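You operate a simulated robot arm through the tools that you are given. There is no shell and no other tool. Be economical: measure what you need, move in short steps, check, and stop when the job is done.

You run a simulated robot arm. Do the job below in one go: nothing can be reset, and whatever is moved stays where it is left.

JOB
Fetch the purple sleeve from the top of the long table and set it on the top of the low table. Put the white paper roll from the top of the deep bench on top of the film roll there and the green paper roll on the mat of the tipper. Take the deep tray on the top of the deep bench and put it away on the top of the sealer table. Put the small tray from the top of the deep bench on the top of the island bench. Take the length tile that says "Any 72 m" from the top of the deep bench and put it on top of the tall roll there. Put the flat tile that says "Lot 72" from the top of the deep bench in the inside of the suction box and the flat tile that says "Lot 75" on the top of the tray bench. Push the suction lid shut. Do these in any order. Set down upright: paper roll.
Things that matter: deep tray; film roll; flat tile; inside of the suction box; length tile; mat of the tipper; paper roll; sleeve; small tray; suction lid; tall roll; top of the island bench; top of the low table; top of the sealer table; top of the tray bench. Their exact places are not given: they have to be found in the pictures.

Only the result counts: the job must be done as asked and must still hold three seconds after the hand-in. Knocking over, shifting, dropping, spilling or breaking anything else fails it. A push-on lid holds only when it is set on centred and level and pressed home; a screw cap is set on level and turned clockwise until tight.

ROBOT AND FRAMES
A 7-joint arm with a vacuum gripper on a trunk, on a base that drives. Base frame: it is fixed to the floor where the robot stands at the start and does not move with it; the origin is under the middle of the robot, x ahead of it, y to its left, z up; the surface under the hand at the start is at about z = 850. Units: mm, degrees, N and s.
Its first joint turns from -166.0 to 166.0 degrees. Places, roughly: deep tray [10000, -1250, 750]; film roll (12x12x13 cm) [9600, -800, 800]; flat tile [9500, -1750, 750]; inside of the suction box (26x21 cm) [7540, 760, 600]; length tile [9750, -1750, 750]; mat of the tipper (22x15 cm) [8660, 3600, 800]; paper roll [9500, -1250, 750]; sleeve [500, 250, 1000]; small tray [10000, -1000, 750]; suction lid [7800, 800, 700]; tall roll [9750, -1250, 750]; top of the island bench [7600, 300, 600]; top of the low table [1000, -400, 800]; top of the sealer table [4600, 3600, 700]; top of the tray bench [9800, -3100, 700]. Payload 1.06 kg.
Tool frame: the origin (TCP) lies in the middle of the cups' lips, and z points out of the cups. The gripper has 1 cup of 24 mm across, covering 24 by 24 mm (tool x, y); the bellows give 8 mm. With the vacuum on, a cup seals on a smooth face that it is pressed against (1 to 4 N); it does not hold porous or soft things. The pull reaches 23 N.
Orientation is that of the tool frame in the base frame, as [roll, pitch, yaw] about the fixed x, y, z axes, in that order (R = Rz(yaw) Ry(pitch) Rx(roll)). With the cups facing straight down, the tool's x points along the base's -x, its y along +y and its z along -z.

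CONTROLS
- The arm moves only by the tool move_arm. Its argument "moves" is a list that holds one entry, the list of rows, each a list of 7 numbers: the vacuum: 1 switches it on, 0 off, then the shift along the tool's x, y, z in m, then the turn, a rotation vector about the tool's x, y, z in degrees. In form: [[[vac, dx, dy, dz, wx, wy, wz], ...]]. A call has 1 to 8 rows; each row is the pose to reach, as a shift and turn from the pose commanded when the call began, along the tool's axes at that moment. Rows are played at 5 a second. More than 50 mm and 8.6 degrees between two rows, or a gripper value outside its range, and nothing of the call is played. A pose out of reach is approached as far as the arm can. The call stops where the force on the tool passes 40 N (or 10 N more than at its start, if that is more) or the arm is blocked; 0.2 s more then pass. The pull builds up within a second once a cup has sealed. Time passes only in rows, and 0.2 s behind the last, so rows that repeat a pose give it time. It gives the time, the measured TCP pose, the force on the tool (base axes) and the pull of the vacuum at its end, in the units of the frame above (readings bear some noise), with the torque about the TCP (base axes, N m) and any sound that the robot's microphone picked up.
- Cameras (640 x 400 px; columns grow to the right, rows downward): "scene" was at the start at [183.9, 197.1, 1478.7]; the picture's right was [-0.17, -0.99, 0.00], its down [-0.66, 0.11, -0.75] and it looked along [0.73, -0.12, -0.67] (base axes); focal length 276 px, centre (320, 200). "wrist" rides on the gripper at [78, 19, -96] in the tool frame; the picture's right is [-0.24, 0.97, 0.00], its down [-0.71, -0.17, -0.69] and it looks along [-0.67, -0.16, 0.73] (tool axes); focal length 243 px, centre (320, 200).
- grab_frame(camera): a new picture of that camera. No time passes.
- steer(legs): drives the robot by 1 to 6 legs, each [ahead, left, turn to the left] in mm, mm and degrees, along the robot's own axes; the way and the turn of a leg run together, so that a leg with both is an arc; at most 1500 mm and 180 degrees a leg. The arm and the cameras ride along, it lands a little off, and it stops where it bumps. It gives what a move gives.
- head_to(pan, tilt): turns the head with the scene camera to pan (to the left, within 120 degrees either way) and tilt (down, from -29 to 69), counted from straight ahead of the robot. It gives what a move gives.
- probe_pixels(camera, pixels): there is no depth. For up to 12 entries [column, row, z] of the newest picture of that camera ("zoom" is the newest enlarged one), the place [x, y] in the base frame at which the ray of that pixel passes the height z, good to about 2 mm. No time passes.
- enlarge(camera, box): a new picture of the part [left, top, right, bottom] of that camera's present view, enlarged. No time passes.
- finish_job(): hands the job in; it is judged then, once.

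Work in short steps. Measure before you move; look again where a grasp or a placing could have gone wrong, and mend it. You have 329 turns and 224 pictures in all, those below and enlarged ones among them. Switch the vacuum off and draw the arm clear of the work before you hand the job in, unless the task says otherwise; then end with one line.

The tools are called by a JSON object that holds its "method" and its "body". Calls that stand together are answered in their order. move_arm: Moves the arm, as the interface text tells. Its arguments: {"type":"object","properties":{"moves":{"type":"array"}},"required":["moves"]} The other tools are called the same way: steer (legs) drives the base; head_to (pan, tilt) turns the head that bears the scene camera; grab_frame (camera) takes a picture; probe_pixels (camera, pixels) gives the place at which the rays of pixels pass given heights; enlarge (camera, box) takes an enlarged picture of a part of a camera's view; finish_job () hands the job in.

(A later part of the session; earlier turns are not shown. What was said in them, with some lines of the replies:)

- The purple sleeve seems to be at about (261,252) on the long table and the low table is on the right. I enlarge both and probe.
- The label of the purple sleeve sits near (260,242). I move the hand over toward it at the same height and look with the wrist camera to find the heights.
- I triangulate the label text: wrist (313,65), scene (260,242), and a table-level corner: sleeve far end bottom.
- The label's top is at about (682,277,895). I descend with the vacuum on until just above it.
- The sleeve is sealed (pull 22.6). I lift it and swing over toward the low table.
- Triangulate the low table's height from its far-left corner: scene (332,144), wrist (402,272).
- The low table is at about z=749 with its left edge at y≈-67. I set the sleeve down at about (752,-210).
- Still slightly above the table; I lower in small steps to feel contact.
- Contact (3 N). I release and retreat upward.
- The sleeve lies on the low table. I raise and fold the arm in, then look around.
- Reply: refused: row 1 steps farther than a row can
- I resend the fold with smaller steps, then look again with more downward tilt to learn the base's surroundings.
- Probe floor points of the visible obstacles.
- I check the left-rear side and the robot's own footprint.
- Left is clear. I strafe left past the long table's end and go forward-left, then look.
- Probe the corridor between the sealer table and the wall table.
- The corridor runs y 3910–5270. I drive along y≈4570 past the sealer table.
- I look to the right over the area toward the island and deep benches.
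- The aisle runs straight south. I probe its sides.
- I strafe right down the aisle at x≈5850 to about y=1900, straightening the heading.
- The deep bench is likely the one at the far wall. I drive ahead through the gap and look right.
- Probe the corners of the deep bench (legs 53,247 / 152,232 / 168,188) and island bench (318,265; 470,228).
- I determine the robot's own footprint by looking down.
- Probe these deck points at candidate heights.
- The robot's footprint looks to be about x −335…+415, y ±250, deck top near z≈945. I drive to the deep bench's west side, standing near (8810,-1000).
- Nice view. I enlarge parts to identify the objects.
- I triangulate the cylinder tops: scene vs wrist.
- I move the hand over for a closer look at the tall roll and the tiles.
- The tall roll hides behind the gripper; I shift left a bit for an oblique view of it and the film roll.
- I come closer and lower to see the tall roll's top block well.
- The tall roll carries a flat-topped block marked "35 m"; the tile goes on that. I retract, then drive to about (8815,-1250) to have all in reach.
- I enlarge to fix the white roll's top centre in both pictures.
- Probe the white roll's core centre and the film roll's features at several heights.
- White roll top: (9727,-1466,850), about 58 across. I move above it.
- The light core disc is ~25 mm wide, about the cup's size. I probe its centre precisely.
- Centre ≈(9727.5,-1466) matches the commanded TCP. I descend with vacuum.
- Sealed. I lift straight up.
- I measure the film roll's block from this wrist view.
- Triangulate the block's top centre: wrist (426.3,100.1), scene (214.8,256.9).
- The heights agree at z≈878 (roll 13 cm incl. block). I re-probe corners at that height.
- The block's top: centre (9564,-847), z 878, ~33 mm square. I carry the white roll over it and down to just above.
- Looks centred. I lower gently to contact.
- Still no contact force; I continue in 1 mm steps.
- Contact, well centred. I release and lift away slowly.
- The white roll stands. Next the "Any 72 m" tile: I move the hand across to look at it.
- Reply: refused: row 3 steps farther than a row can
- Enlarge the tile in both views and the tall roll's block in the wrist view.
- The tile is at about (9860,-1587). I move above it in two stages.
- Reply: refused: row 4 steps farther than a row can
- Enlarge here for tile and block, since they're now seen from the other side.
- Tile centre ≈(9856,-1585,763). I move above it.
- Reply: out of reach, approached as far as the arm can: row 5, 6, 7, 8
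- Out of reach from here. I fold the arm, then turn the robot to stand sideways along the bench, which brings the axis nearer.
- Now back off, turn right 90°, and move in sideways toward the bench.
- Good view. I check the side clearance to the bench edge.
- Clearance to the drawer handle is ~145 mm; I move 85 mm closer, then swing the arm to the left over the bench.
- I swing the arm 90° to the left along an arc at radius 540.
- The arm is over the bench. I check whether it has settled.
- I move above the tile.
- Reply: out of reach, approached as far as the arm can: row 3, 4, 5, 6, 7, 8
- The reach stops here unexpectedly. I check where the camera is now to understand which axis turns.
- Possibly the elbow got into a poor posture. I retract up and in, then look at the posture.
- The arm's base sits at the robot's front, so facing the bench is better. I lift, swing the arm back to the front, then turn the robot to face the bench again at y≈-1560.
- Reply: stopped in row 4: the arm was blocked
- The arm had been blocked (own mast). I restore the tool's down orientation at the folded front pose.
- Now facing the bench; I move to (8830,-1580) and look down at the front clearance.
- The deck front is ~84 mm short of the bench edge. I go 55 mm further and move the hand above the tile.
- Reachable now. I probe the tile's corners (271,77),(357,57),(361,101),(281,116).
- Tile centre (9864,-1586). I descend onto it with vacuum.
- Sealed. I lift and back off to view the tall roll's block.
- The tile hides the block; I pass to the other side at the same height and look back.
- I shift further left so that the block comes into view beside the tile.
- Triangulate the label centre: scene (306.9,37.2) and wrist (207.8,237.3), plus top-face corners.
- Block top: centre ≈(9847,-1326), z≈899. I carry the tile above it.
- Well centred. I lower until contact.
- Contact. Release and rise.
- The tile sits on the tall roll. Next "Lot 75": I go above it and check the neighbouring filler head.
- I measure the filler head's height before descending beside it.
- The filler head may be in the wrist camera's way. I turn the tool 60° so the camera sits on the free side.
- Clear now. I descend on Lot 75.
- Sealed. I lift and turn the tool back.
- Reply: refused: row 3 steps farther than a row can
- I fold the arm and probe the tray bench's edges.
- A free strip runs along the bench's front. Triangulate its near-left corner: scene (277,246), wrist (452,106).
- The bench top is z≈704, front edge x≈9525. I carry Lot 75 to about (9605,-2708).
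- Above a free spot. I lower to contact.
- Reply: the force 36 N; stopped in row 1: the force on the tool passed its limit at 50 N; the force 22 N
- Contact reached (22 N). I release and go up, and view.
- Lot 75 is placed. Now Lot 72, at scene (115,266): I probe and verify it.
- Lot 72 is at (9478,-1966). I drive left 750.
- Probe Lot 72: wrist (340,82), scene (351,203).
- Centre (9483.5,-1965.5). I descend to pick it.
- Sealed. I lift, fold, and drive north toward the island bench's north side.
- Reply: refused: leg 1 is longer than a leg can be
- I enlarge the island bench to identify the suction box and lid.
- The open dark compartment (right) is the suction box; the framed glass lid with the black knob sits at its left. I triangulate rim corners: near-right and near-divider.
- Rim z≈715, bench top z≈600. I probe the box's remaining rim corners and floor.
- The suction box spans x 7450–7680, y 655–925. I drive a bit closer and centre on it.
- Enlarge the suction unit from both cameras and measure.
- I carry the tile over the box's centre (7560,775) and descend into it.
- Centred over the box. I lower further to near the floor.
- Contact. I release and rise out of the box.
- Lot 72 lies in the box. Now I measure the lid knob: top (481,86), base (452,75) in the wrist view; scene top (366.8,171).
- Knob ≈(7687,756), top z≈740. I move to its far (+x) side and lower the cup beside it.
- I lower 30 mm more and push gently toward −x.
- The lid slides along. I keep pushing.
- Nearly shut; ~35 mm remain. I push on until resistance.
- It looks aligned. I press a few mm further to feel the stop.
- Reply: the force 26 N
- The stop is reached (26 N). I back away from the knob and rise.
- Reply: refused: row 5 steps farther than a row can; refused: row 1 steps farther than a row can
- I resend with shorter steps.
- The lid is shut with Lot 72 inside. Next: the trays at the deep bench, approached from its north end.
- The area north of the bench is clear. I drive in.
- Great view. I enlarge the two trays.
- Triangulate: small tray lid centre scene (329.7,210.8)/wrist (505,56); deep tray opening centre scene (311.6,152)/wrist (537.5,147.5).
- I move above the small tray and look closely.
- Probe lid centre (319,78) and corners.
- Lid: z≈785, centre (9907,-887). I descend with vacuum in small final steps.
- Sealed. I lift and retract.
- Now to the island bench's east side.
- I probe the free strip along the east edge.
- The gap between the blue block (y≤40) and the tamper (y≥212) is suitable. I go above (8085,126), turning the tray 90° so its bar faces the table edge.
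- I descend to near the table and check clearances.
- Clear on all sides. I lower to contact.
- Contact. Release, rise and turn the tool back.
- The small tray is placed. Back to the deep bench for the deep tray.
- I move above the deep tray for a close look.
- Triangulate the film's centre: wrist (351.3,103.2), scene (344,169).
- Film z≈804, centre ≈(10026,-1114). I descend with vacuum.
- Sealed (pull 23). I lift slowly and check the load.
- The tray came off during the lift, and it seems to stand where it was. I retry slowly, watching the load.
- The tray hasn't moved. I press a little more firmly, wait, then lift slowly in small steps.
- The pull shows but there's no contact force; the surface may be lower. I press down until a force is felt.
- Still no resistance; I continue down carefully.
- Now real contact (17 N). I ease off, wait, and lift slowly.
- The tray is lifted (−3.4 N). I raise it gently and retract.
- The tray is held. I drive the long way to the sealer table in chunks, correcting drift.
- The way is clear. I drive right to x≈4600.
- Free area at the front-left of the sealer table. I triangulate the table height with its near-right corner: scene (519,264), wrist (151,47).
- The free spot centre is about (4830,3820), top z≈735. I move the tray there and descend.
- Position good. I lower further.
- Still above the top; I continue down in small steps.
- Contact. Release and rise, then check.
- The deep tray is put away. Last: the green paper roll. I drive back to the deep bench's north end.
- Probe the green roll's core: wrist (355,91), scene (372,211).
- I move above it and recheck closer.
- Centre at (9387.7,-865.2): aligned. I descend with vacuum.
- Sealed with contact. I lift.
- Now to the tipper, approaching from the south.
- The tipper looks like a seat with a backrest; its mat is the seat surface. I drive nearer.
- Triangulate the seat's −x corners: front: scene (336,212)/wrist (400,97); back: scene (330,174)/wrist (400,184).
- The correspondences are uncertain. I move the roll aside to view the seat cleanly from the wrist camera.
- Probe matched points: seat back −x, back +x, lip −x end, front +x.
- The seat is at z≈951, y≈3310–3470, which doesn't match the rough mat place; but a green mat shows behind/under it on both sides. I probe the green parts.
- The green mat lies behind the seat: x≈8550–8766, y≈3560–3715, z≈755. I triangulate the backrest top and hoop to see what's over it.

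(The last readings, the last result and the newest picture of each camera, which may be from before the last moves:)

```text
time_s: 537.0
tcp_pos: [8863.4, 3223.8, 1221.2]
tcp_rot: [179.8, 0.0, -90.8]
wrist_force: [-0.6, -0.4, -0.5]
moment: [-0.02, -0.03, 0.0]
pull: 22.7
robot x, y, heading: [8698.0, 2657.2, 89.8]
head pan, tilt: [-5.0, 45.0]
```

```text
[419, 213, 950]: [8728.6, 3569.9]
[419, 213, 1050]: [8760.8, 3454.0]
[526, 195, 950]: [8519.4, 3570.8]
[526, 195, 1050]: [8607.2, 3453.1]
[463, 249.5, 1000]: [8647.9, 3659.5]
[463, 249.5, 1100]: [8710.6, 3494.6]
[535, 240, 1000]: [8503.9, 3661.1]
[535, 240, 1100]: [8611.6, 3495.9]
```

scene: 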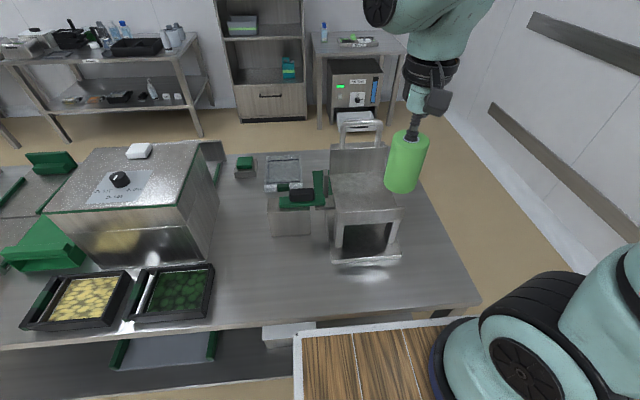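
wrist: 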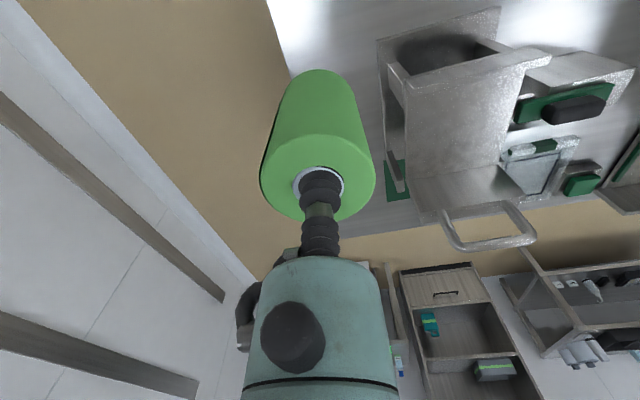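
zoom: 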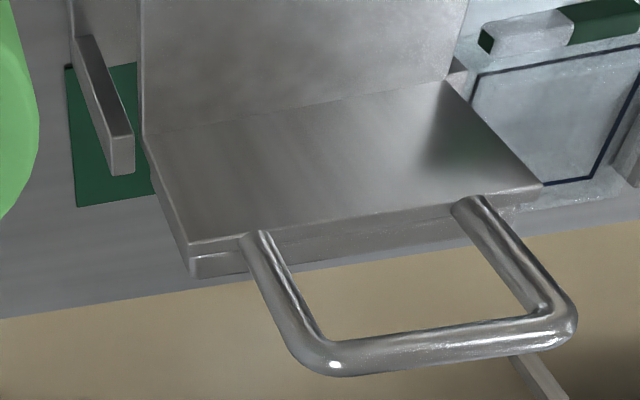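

The backrest (y≈3485) and hoop (top z≈1110) stand in front of the mat, so I approach it from the bench's east end instead. I recentre the arm and drive around.

{"method": "move_arm", "body": {"moves": [[[1, 0, 0.045, 0, 0, 0, 0], [1, 0, 0.09, 0, 0, 0, 0], [1, 0, 0.135, 0, 0, 0, 0], [1, 0, 0.165, 0, 0, 0, 0]]]}}

{"method": "steer", "body": {"legs": [[-250, 0, 0], [0, -860, 0], [1180, 0, 0]]}}

{"method": "head_to", "body": {"pan": 60, "tilt": 30}}

{"method": "grab_frame", "body": {"camera": "scene"}}

```text
time_s: 538.0
tcp_pos: [8698.2, 3224.5, 1219.4]
tcp_rot: [179.8, 0.0, -90.9]
wrist_force: [-0.8, 0.6, -1.0]
moment: [-0.02, -0.01, 0.02]
pull: 22.5
robot x, y, heading: [8698.5, 2659.1, 89.3]
head pan, tilt: [-5.0, 45.0]
```

```text
time_s: 543.9
tcp_pos: [9545.8, 2981.2, 1218.9]
tcp_rot: [179.8, 0.0, -91.4]
wrist_force: [-0.5, -0.3, -0.5]
moment: [-0.02, 0.01, -0.01]
pull: 22.7
robot x, y, heading: [9544.7, 2420.2, 89.2]
head pan, tilt: [-5.0, 45.0]
stopped in leg 2: the robot was blocked; the commanded pose is now the measured one
```

```text
time_s: 545.2
tcp_pos: [9546.4, 2982.1, 1218.4]
tcp_rot: [179.8, -0.1, -91.3]
wrist_force: [-0.1, 0.3, -1.4]
moment: [0.03, -0.01, -0.02]
pull: 23.0
robot x, y, heading: [9538.5, 2417.2, 89.4]
head pan, tilt: [60.0, 30.0]
```

```text
36 pictures are left
```

scene: 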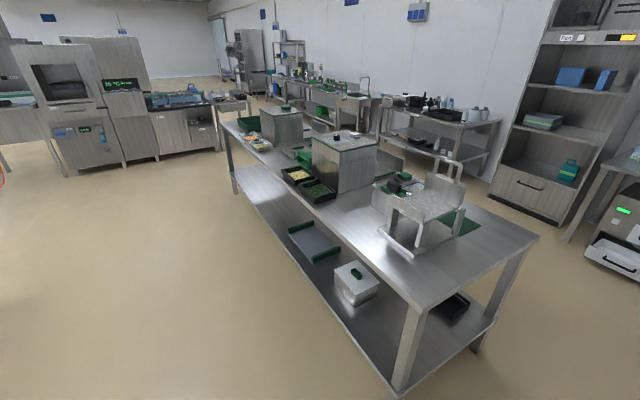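

The robot was blocked on its right. I look there.

{"method": "head_to", "body": {"pan": -70, "tilt": 40}}

{"method": "grab_frame", "body": {"camera": "scene"}}

```text
time_s: 547.4
tcp_pos: [9545.1, 2982.1, 1219.9]
tcp_rot: [179.9, 0.0, -91.3]
wrist_force: [-0.6, -0.2, -0.4]
moment: [0.02, 0.02, 0.0]
pull: 23.0
robot x, y, heading: [9544.4, 2420.1, 89.2]
head pan, tilt: [-70.0, 40.0]
```

```text
35 pictures are left
```

scene: 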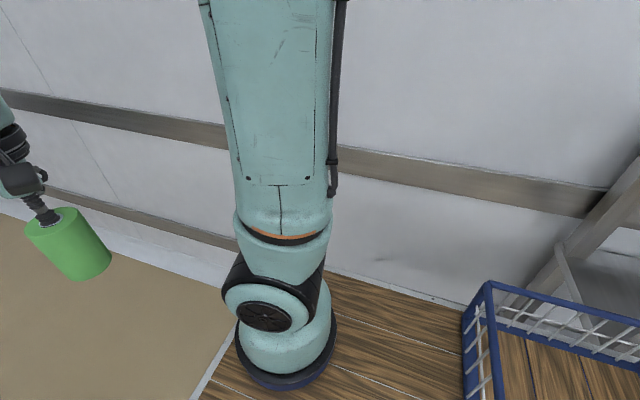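

The basket's corner met the rack frame. I step left, drive ahead and turn to face the bench's east end.

{"method": "steer", "body": {"legs": [[20, 40, 0], [1180, 0, 0]]}}

{"method": "steer", "body": {"legs": [[0, 0, 90]]}}

{"method": "head_to", "body": {"pan": 0, "tilt": 45}}

{"method": "grab_frame", "body": {"camera": "scene"}}

{"method": "grab_frame", "body": {"camera": "wrist"}}

```text
time_s: 553.8
tcp_pos: [9516.8, 4179.7, 1219.0]
tcp_rot: [179.7, 0.0, -91.0]
wrist_force: [-0.3, 0.4, 0.2]
moment: [-0.02, -0.01, -0.01]
pull: 23.0
robot x, y, heading: [9513.7, 3615.7, 89.6]
head pan, tilt: [-70.0, 40.0]
```

```text
time_s: 558.1
tcp_pos: [8951.6, 3604.1, 1219.6]
tcp_rot: [179.6, -0.1, 0.3]
wrist_force: [0.3, 0.4, -1.3]
moment: [0.0, 0.01, 0.0]
pull: 23.5
robot x, y, heading: [9510.7, 3617.0, -179.2]
head pan, tilt: [-70.0, 40.0]
```

```text
time_s: 559.5
tcp_pos: [8950.5, 3604.7, 1219.4]
tcp_rot: [179.9, 0.0, 0.3]
wrist_force: [0.6, 0.8, -1.6]
moment: [0.02, -0.03, -0.01]
pull: 22.7
robot x, y, heading: [9513.0, 3615.6, -179.4]
head pan, tilt: [0.0, 45.0]
```

```text
34 pictures are left
```

scene: 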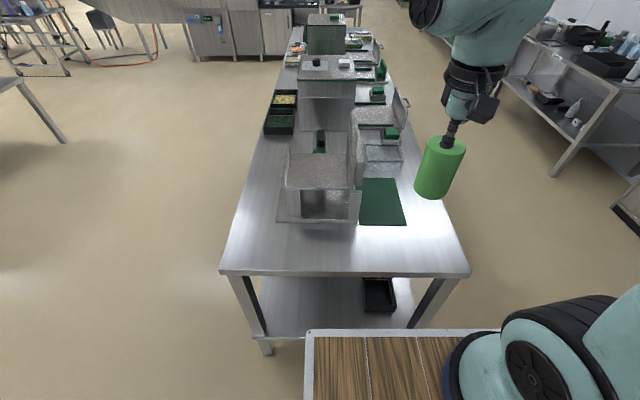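

```text
33 pictures are left
```

wrist: 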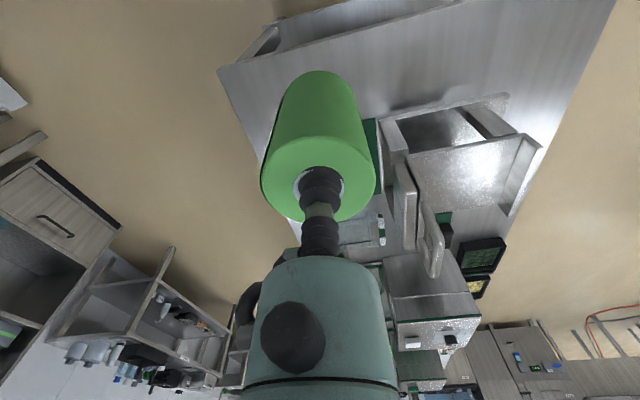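

Now the mat is clearly visible: corners (361,179),(396,179),(405,223),(359,224). I probe.

{"method": "probe_pixels", "body": {"camera": "scene", "pixels": [[361, 179, 752], [396, 179, 752], [405, 224, 752], [359, 224, 752], [470, 272, 752], [221, 272, 752]]}}

{"method": "enlarge", "body": {"camera": "scene", "box": [270, 120, 430, 240]}}

```text
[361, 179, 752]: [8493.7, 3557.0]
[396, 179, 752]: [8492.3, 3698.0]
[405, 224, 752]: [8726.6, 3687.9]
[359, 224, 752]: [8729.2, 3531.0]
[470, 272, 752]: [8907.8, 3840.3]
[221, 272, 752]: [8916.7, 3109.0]
```

```text
3.33 times, centred on (350, 180) of scene
```

zoom: 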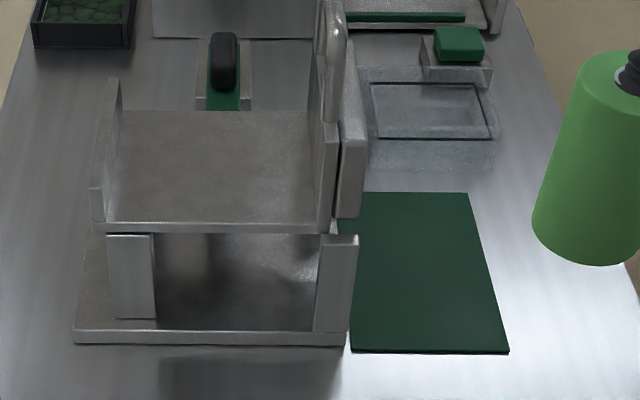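

The mat is at z≈800, centre ≈(8658,3600). From the north side the arm would stay clear of the backrest and hoop, so I drive around to there.

{"method": "steer", "body": {"legs": [[0, -830, -0.6], [880, 0, 0]]}}

{"method": "steer", "body": {"legs": [[0, 0, 90]]}}

{"method": "head_to", "body": {"pan": 0, "tilt": 45}}

{"method": "grab_frame", "body": {"camera": "scene"}}

{"method": "grab_frame", "body": {"camera": "wrist"}}

```text
time_s: 568.1
tcp_pos: [8066.5, 4404.7, 1219.8]
tcp_rot: [179.7, -0.1, 1.1]
wrist_force: [0.2, -0.2, -0.6]
moment: [-0.01, 0.01, -0.01]
pull: 23.0
robot x, y, heading: [8629.8, 4423.4, -178.5]
head pan, tilt: [0.0, 45.0]
```

```text
time_s: 572.3
tcp_pos: [8636.1, 3859.0, 1218.9]
tcp_rot: [179.8, 0.0, 90.0]
wrist_force: [0.3, 0.8, -0.5]
moment: [-0.01, 0.03, 0.0]
pull: 22.7
robot x, y, heading: [8631.3, 4423.3, -89.4]
head pan, tilt: [0.0, 45.0]
```

```text
time_s: 572.9
tcp_pos: [8635.5, 3860.0, 1218.5]
tcp_rot: [179.9, 0.0, 89.9]
wrist_force: [-0.9, -0.1, 0.1]
moment: [-0.02, 0.03, 0.0]
pull: 23.2
robot x, y, heading: [8629.2, 4426.5, -89.5]
head pan, tilt: [0.0, 45.0]
```

```text
31 pictures are left
```

scene: 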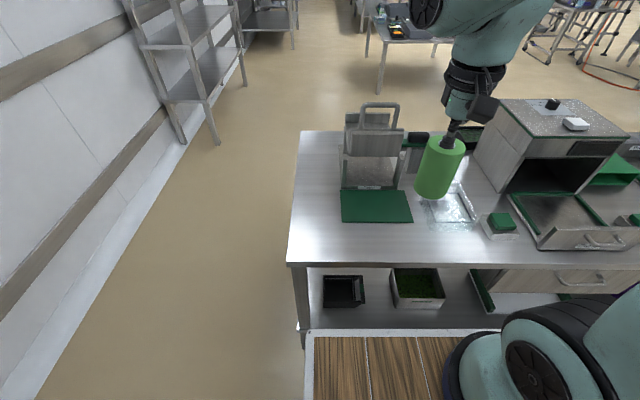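

```text
30 pictures are left
```

wrist: 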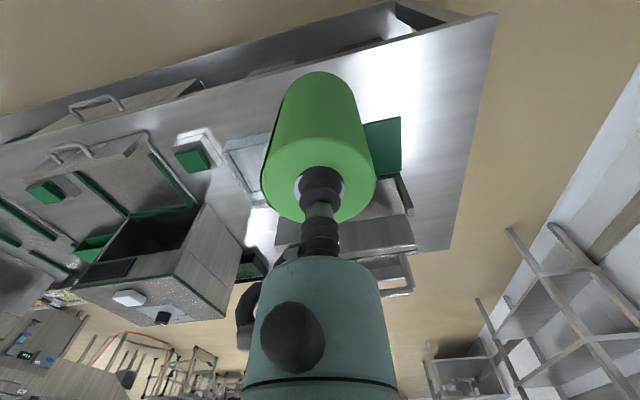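

Mat in view: near +x corner scene (340,222)/wrist (402,117). Probe.

{"method": "probe_pixels", "body": {"camera": "scene", "pixels": [[340, 222, 760], [340, 222, 800], [413, 222, 760], [413, 222, 800], [342, 189, 760], [342, 189, 800], [407, 189, 760], [407, 189, 800], [288, 264, 760], [288, 264, 800]]}}

{"method": "probe_pixels", "body": {"camera": "wrist", "pixels": [[402, 117, 740], [402, 117, 760], [402, 117, 780], [402, 117, 800], [498, 13, 760], [498, 13, 800]]}}

```text
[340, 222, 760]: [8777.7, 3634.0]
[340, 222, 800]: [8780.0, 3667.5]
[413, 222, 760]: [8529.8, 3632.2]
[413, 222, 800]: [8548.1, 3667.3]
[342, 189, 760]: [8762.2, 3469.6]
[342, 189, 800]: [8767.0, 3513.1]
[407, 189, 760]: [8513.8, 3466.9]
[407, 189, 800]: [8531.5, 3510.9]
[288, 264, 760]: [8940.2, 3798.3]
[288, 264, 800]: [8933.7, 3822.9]
```

```text
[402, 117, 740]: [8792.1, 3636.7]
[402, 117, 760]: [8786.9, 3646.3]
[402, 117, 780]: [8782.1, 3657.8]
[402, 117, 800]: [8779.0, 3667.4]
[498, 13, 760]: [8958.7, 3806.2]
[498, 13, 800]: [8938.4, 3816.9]
```

Mat confirmed: z=800, x 8540–8775, y 3512–3667. I carry the roll to (8665,3610) and descend.

{"method": "move_arm", "body": {"moves": [[[1, -0.045, 0.005, 0, 0, 0, 0], [1, -0.09, 0.01, 0, 0, 0, 0], [1, -0.135, 0.015, 0, 0, 0, 0], [1, -0.18, 0.02, 0, 0, 0, 0], [1, -0.22, 0.025, 0, 0, 0, 0], [1, -0.25, 0.03, 0.01, 0, 0, 0], [1, -0.25, 0.03, 0.05, 0, 0, 0], [1, -0.25, 0.03, 0.09, 0, 0, 0]]]}}

{"method": "move_arm", "body": {"moves": [[[1, 0, 0, 0.045, 0, 0, 0], [1, 0, 0, 0.09, 0, 0, 0], [1, 0, 0, 0.135, 0, 0, 0], [1, 0, 0, 0.175, 0, 0, 0], [1, 0, 0, 0.2, 0, 0, 0]]]}}

{"method": "enlarge", "body": {"camera": "scene", "box": [290, 90, 480, 240]}}

```text
time_s: 574.7
tcp_pos: [8665.4, 3609.2, 1130.6]
tcp_rot: [179.8, 0.0, 89.9]
wrist_force: [0.3, -0.3, -1.3]
moment: [-0.01, 0.02, 0.02]
pull: 23.7
robot x, y, heading: [8628.9, 4422.2, -89.8]
head pan, tilt: [0.0, 45.0]
```

```text
time_s: 575.9
tcp_pos: [8665.5, 3608.0, 926.9]
tcp_rot: [179.8, 0.0, 89.9]
wrist_force: [1.2, -0.1, -0.1]
moment: [0.01, 0.01, -0.04]
pull: 22.9
robot x, y, heading: [8628.0, 4421.1, -89.7]
head pan, tilt: [0.0, 45.0]
```

```text
2.67 times, centred on (385, 165) of scene
```

zoom: 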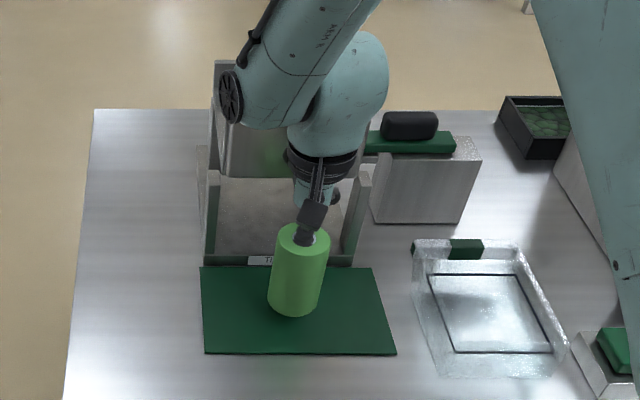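

Over the mat. I lower to contact in small steps.

{"method": "move_arm", "body": {"moves": [[[1, 0, 0, 0.01, 0, 0, 0], [1, 0, 0, 0.018, 0, 0, 0], [1, 0, 0, 0.022, 0, 0, 0]]]}}

{"method": "move_arm", "body": {"moves": [[[1, 0, 0, 0.0015, 0, 0, 0], [1, 0, 0, 0.003, 0, 0, 0]]]}}

{"method": "move_arm", "body": {"moves": [[[1, 0, 0, 0.001, 0, 0, 0], [1, 0, 0, 0.002, 0, 0, 0]]]}}

```text
time_s: 576.7
tcp_pos: [8666.7, 3607.5, 907.0]
tcp_rot: [179.8, 0.0, 89.8]
wrist_force: [0.5, -0.6, -0.7]
moment: [0.01, -0.01, 0.02]
pull: 22.2
robot x, y, heading: [8633.0, 4423.2, -89.7]
head pan, tilt: [0.0, 45.0]
```

```text
time_s: 577.3
tcp_pos: [8666.9, 3609.1, 903.4]
tcp_rot: [179.8, 0.2, 89.9]
wrist_force: [1.9, 0.9, 6.3]
moment: [0.03, 0.04, 0.0]
pull: 22.9
robot x, y, heading: [8625.5, 4424.4, -89.8]
head pan, tilt: [0.0, 45.0]
```

```text
time_s: 577.9
tcp_pos: [8665.9, 3609.0, 903.6]
tcp_rot: [179.9, 0.1, 89.9]
wrist_force: [1.1, 0.9, 14.7]
moment: [-0.01, 0.01, 0.02]
pull: 23.2
robot x, y, heading: [8630.6, 4423.3, -89.5]
head pan, tilt: [0.0, 45.0]
```

Contact. Release and rise.

{"method": "move_arm", "body": {"moves": [[[0, 0, 0, -0.002, 0, 0, 0], [0, 0, 0, -0.002, 0, 0, 0], [0, 0, 0, -0.002, 0, 0, 0], [0, 0, 0, -0.002, 0, 0, 0], [0, 0, 0, -0.006, 0, 0, 0], [0, 0, 0, -0.02, 0, 0, 0], [0, 0, 0, -0.06, 0, 0, 0], [0, 0, 0, -0.1, 0, 0, 0]]]}}

{"method": "move_arm", "body": {"moves": [[[0, 0, 0, -0.05, 0, 0, 0], [0, 0, 0, -0.1, 0, 0, 0], [0, 0, 0, -0.15, 0, 0, 0], [0, 0.03, 0, -0.18, 0, 0, 0], [0, 0.07, 0, -0.2, 0, 0, 0], [0, 0.11, 0, -0.21, 0, 0, 0], [0, 0.15, 0, -0.22, 0, 0, 0], [0, 0.19, 0, -0.22, 0, 0, 0]]]}}

{"method": "enlarge", "body": {"camera": "scene", "box": [290, 90, 480, 240]}}

{"method": "grab_frame", "body": {"camera": "scene"}}

```text
time_s: 579.7
tcp_pos: [8666.6, 3607.9, 1001.7]
tcp_rot: [179.7, -0.2, 89.9]
wrist_force: [1.0, -0.2, -0.3]
moment: [0.03, -0.01, 0.01]
pull: 0.1
robot x, y, heading: [8630.7, 4423.1, -89.6]
head pan, tilt: [0.0, 45.0]
```

```text
time_s: 581.5
tcp_pos: [8666.4, 3801.0, 1220.8]
tcp_rot: [179.8, 0.0, 89.7]
wrist_force: [-0.3, 0.4, 0.1]
moment: [0.04, 0.01, -0.01]
pull: 0.0
robot x, y, heading: [8631.7, 4420.2, -89.7]
head pan, tilt: [0.0, 45.0]
```

```text
2.67 times, centred on (385, 165) of scene
```

zoom: 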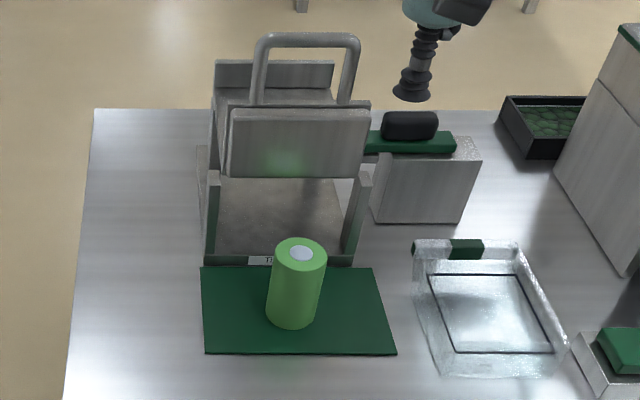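

```text
27 pictures are left
```

scene: 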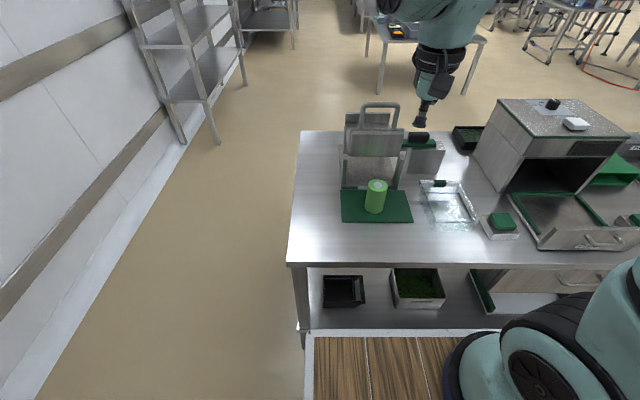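

The green roll stands on the mat. I take one look at the rack that the basket touched.

{"method": "head_to", "body": {"pan": 35, "tilt": 15}}

{"method": "enlarge", "body": {"camera": "scene", "box": [160, 60, 480, 260]}}

```text
time_s: 582.5
tcp_pos: [8666.0, 3800.4, 1223.2]
tcp_rot: [179.9, 0.0, 89.8]
wrist_force: [0.4, -0.1, -0.5]
moment: [0.01, 0.0, -0.01]
pull: 0.0
robot x, y, heading: [8631.5, 4423.7, -89.7]
head pan, tilt: [35.0, 15.0]
```

```text
2.00 times, centred on (320, 160) of scene
```

zoom: 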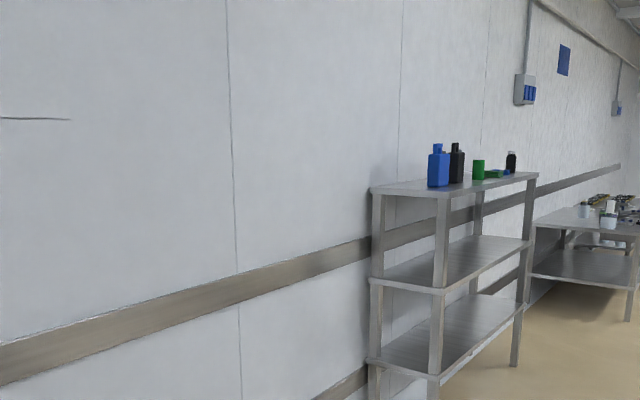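

The rack and its bottles stand as before. All parts are done, the vacuum is off and the arm is clear, so I hand in.

{"method": "finish_job", "body": {}}

```text
The job is handed in.
```

Every part of the job is done and handed in; on the way, the robot's basket touched a wall rack, but a look afterwards showed the rack and its bottles unmoved.
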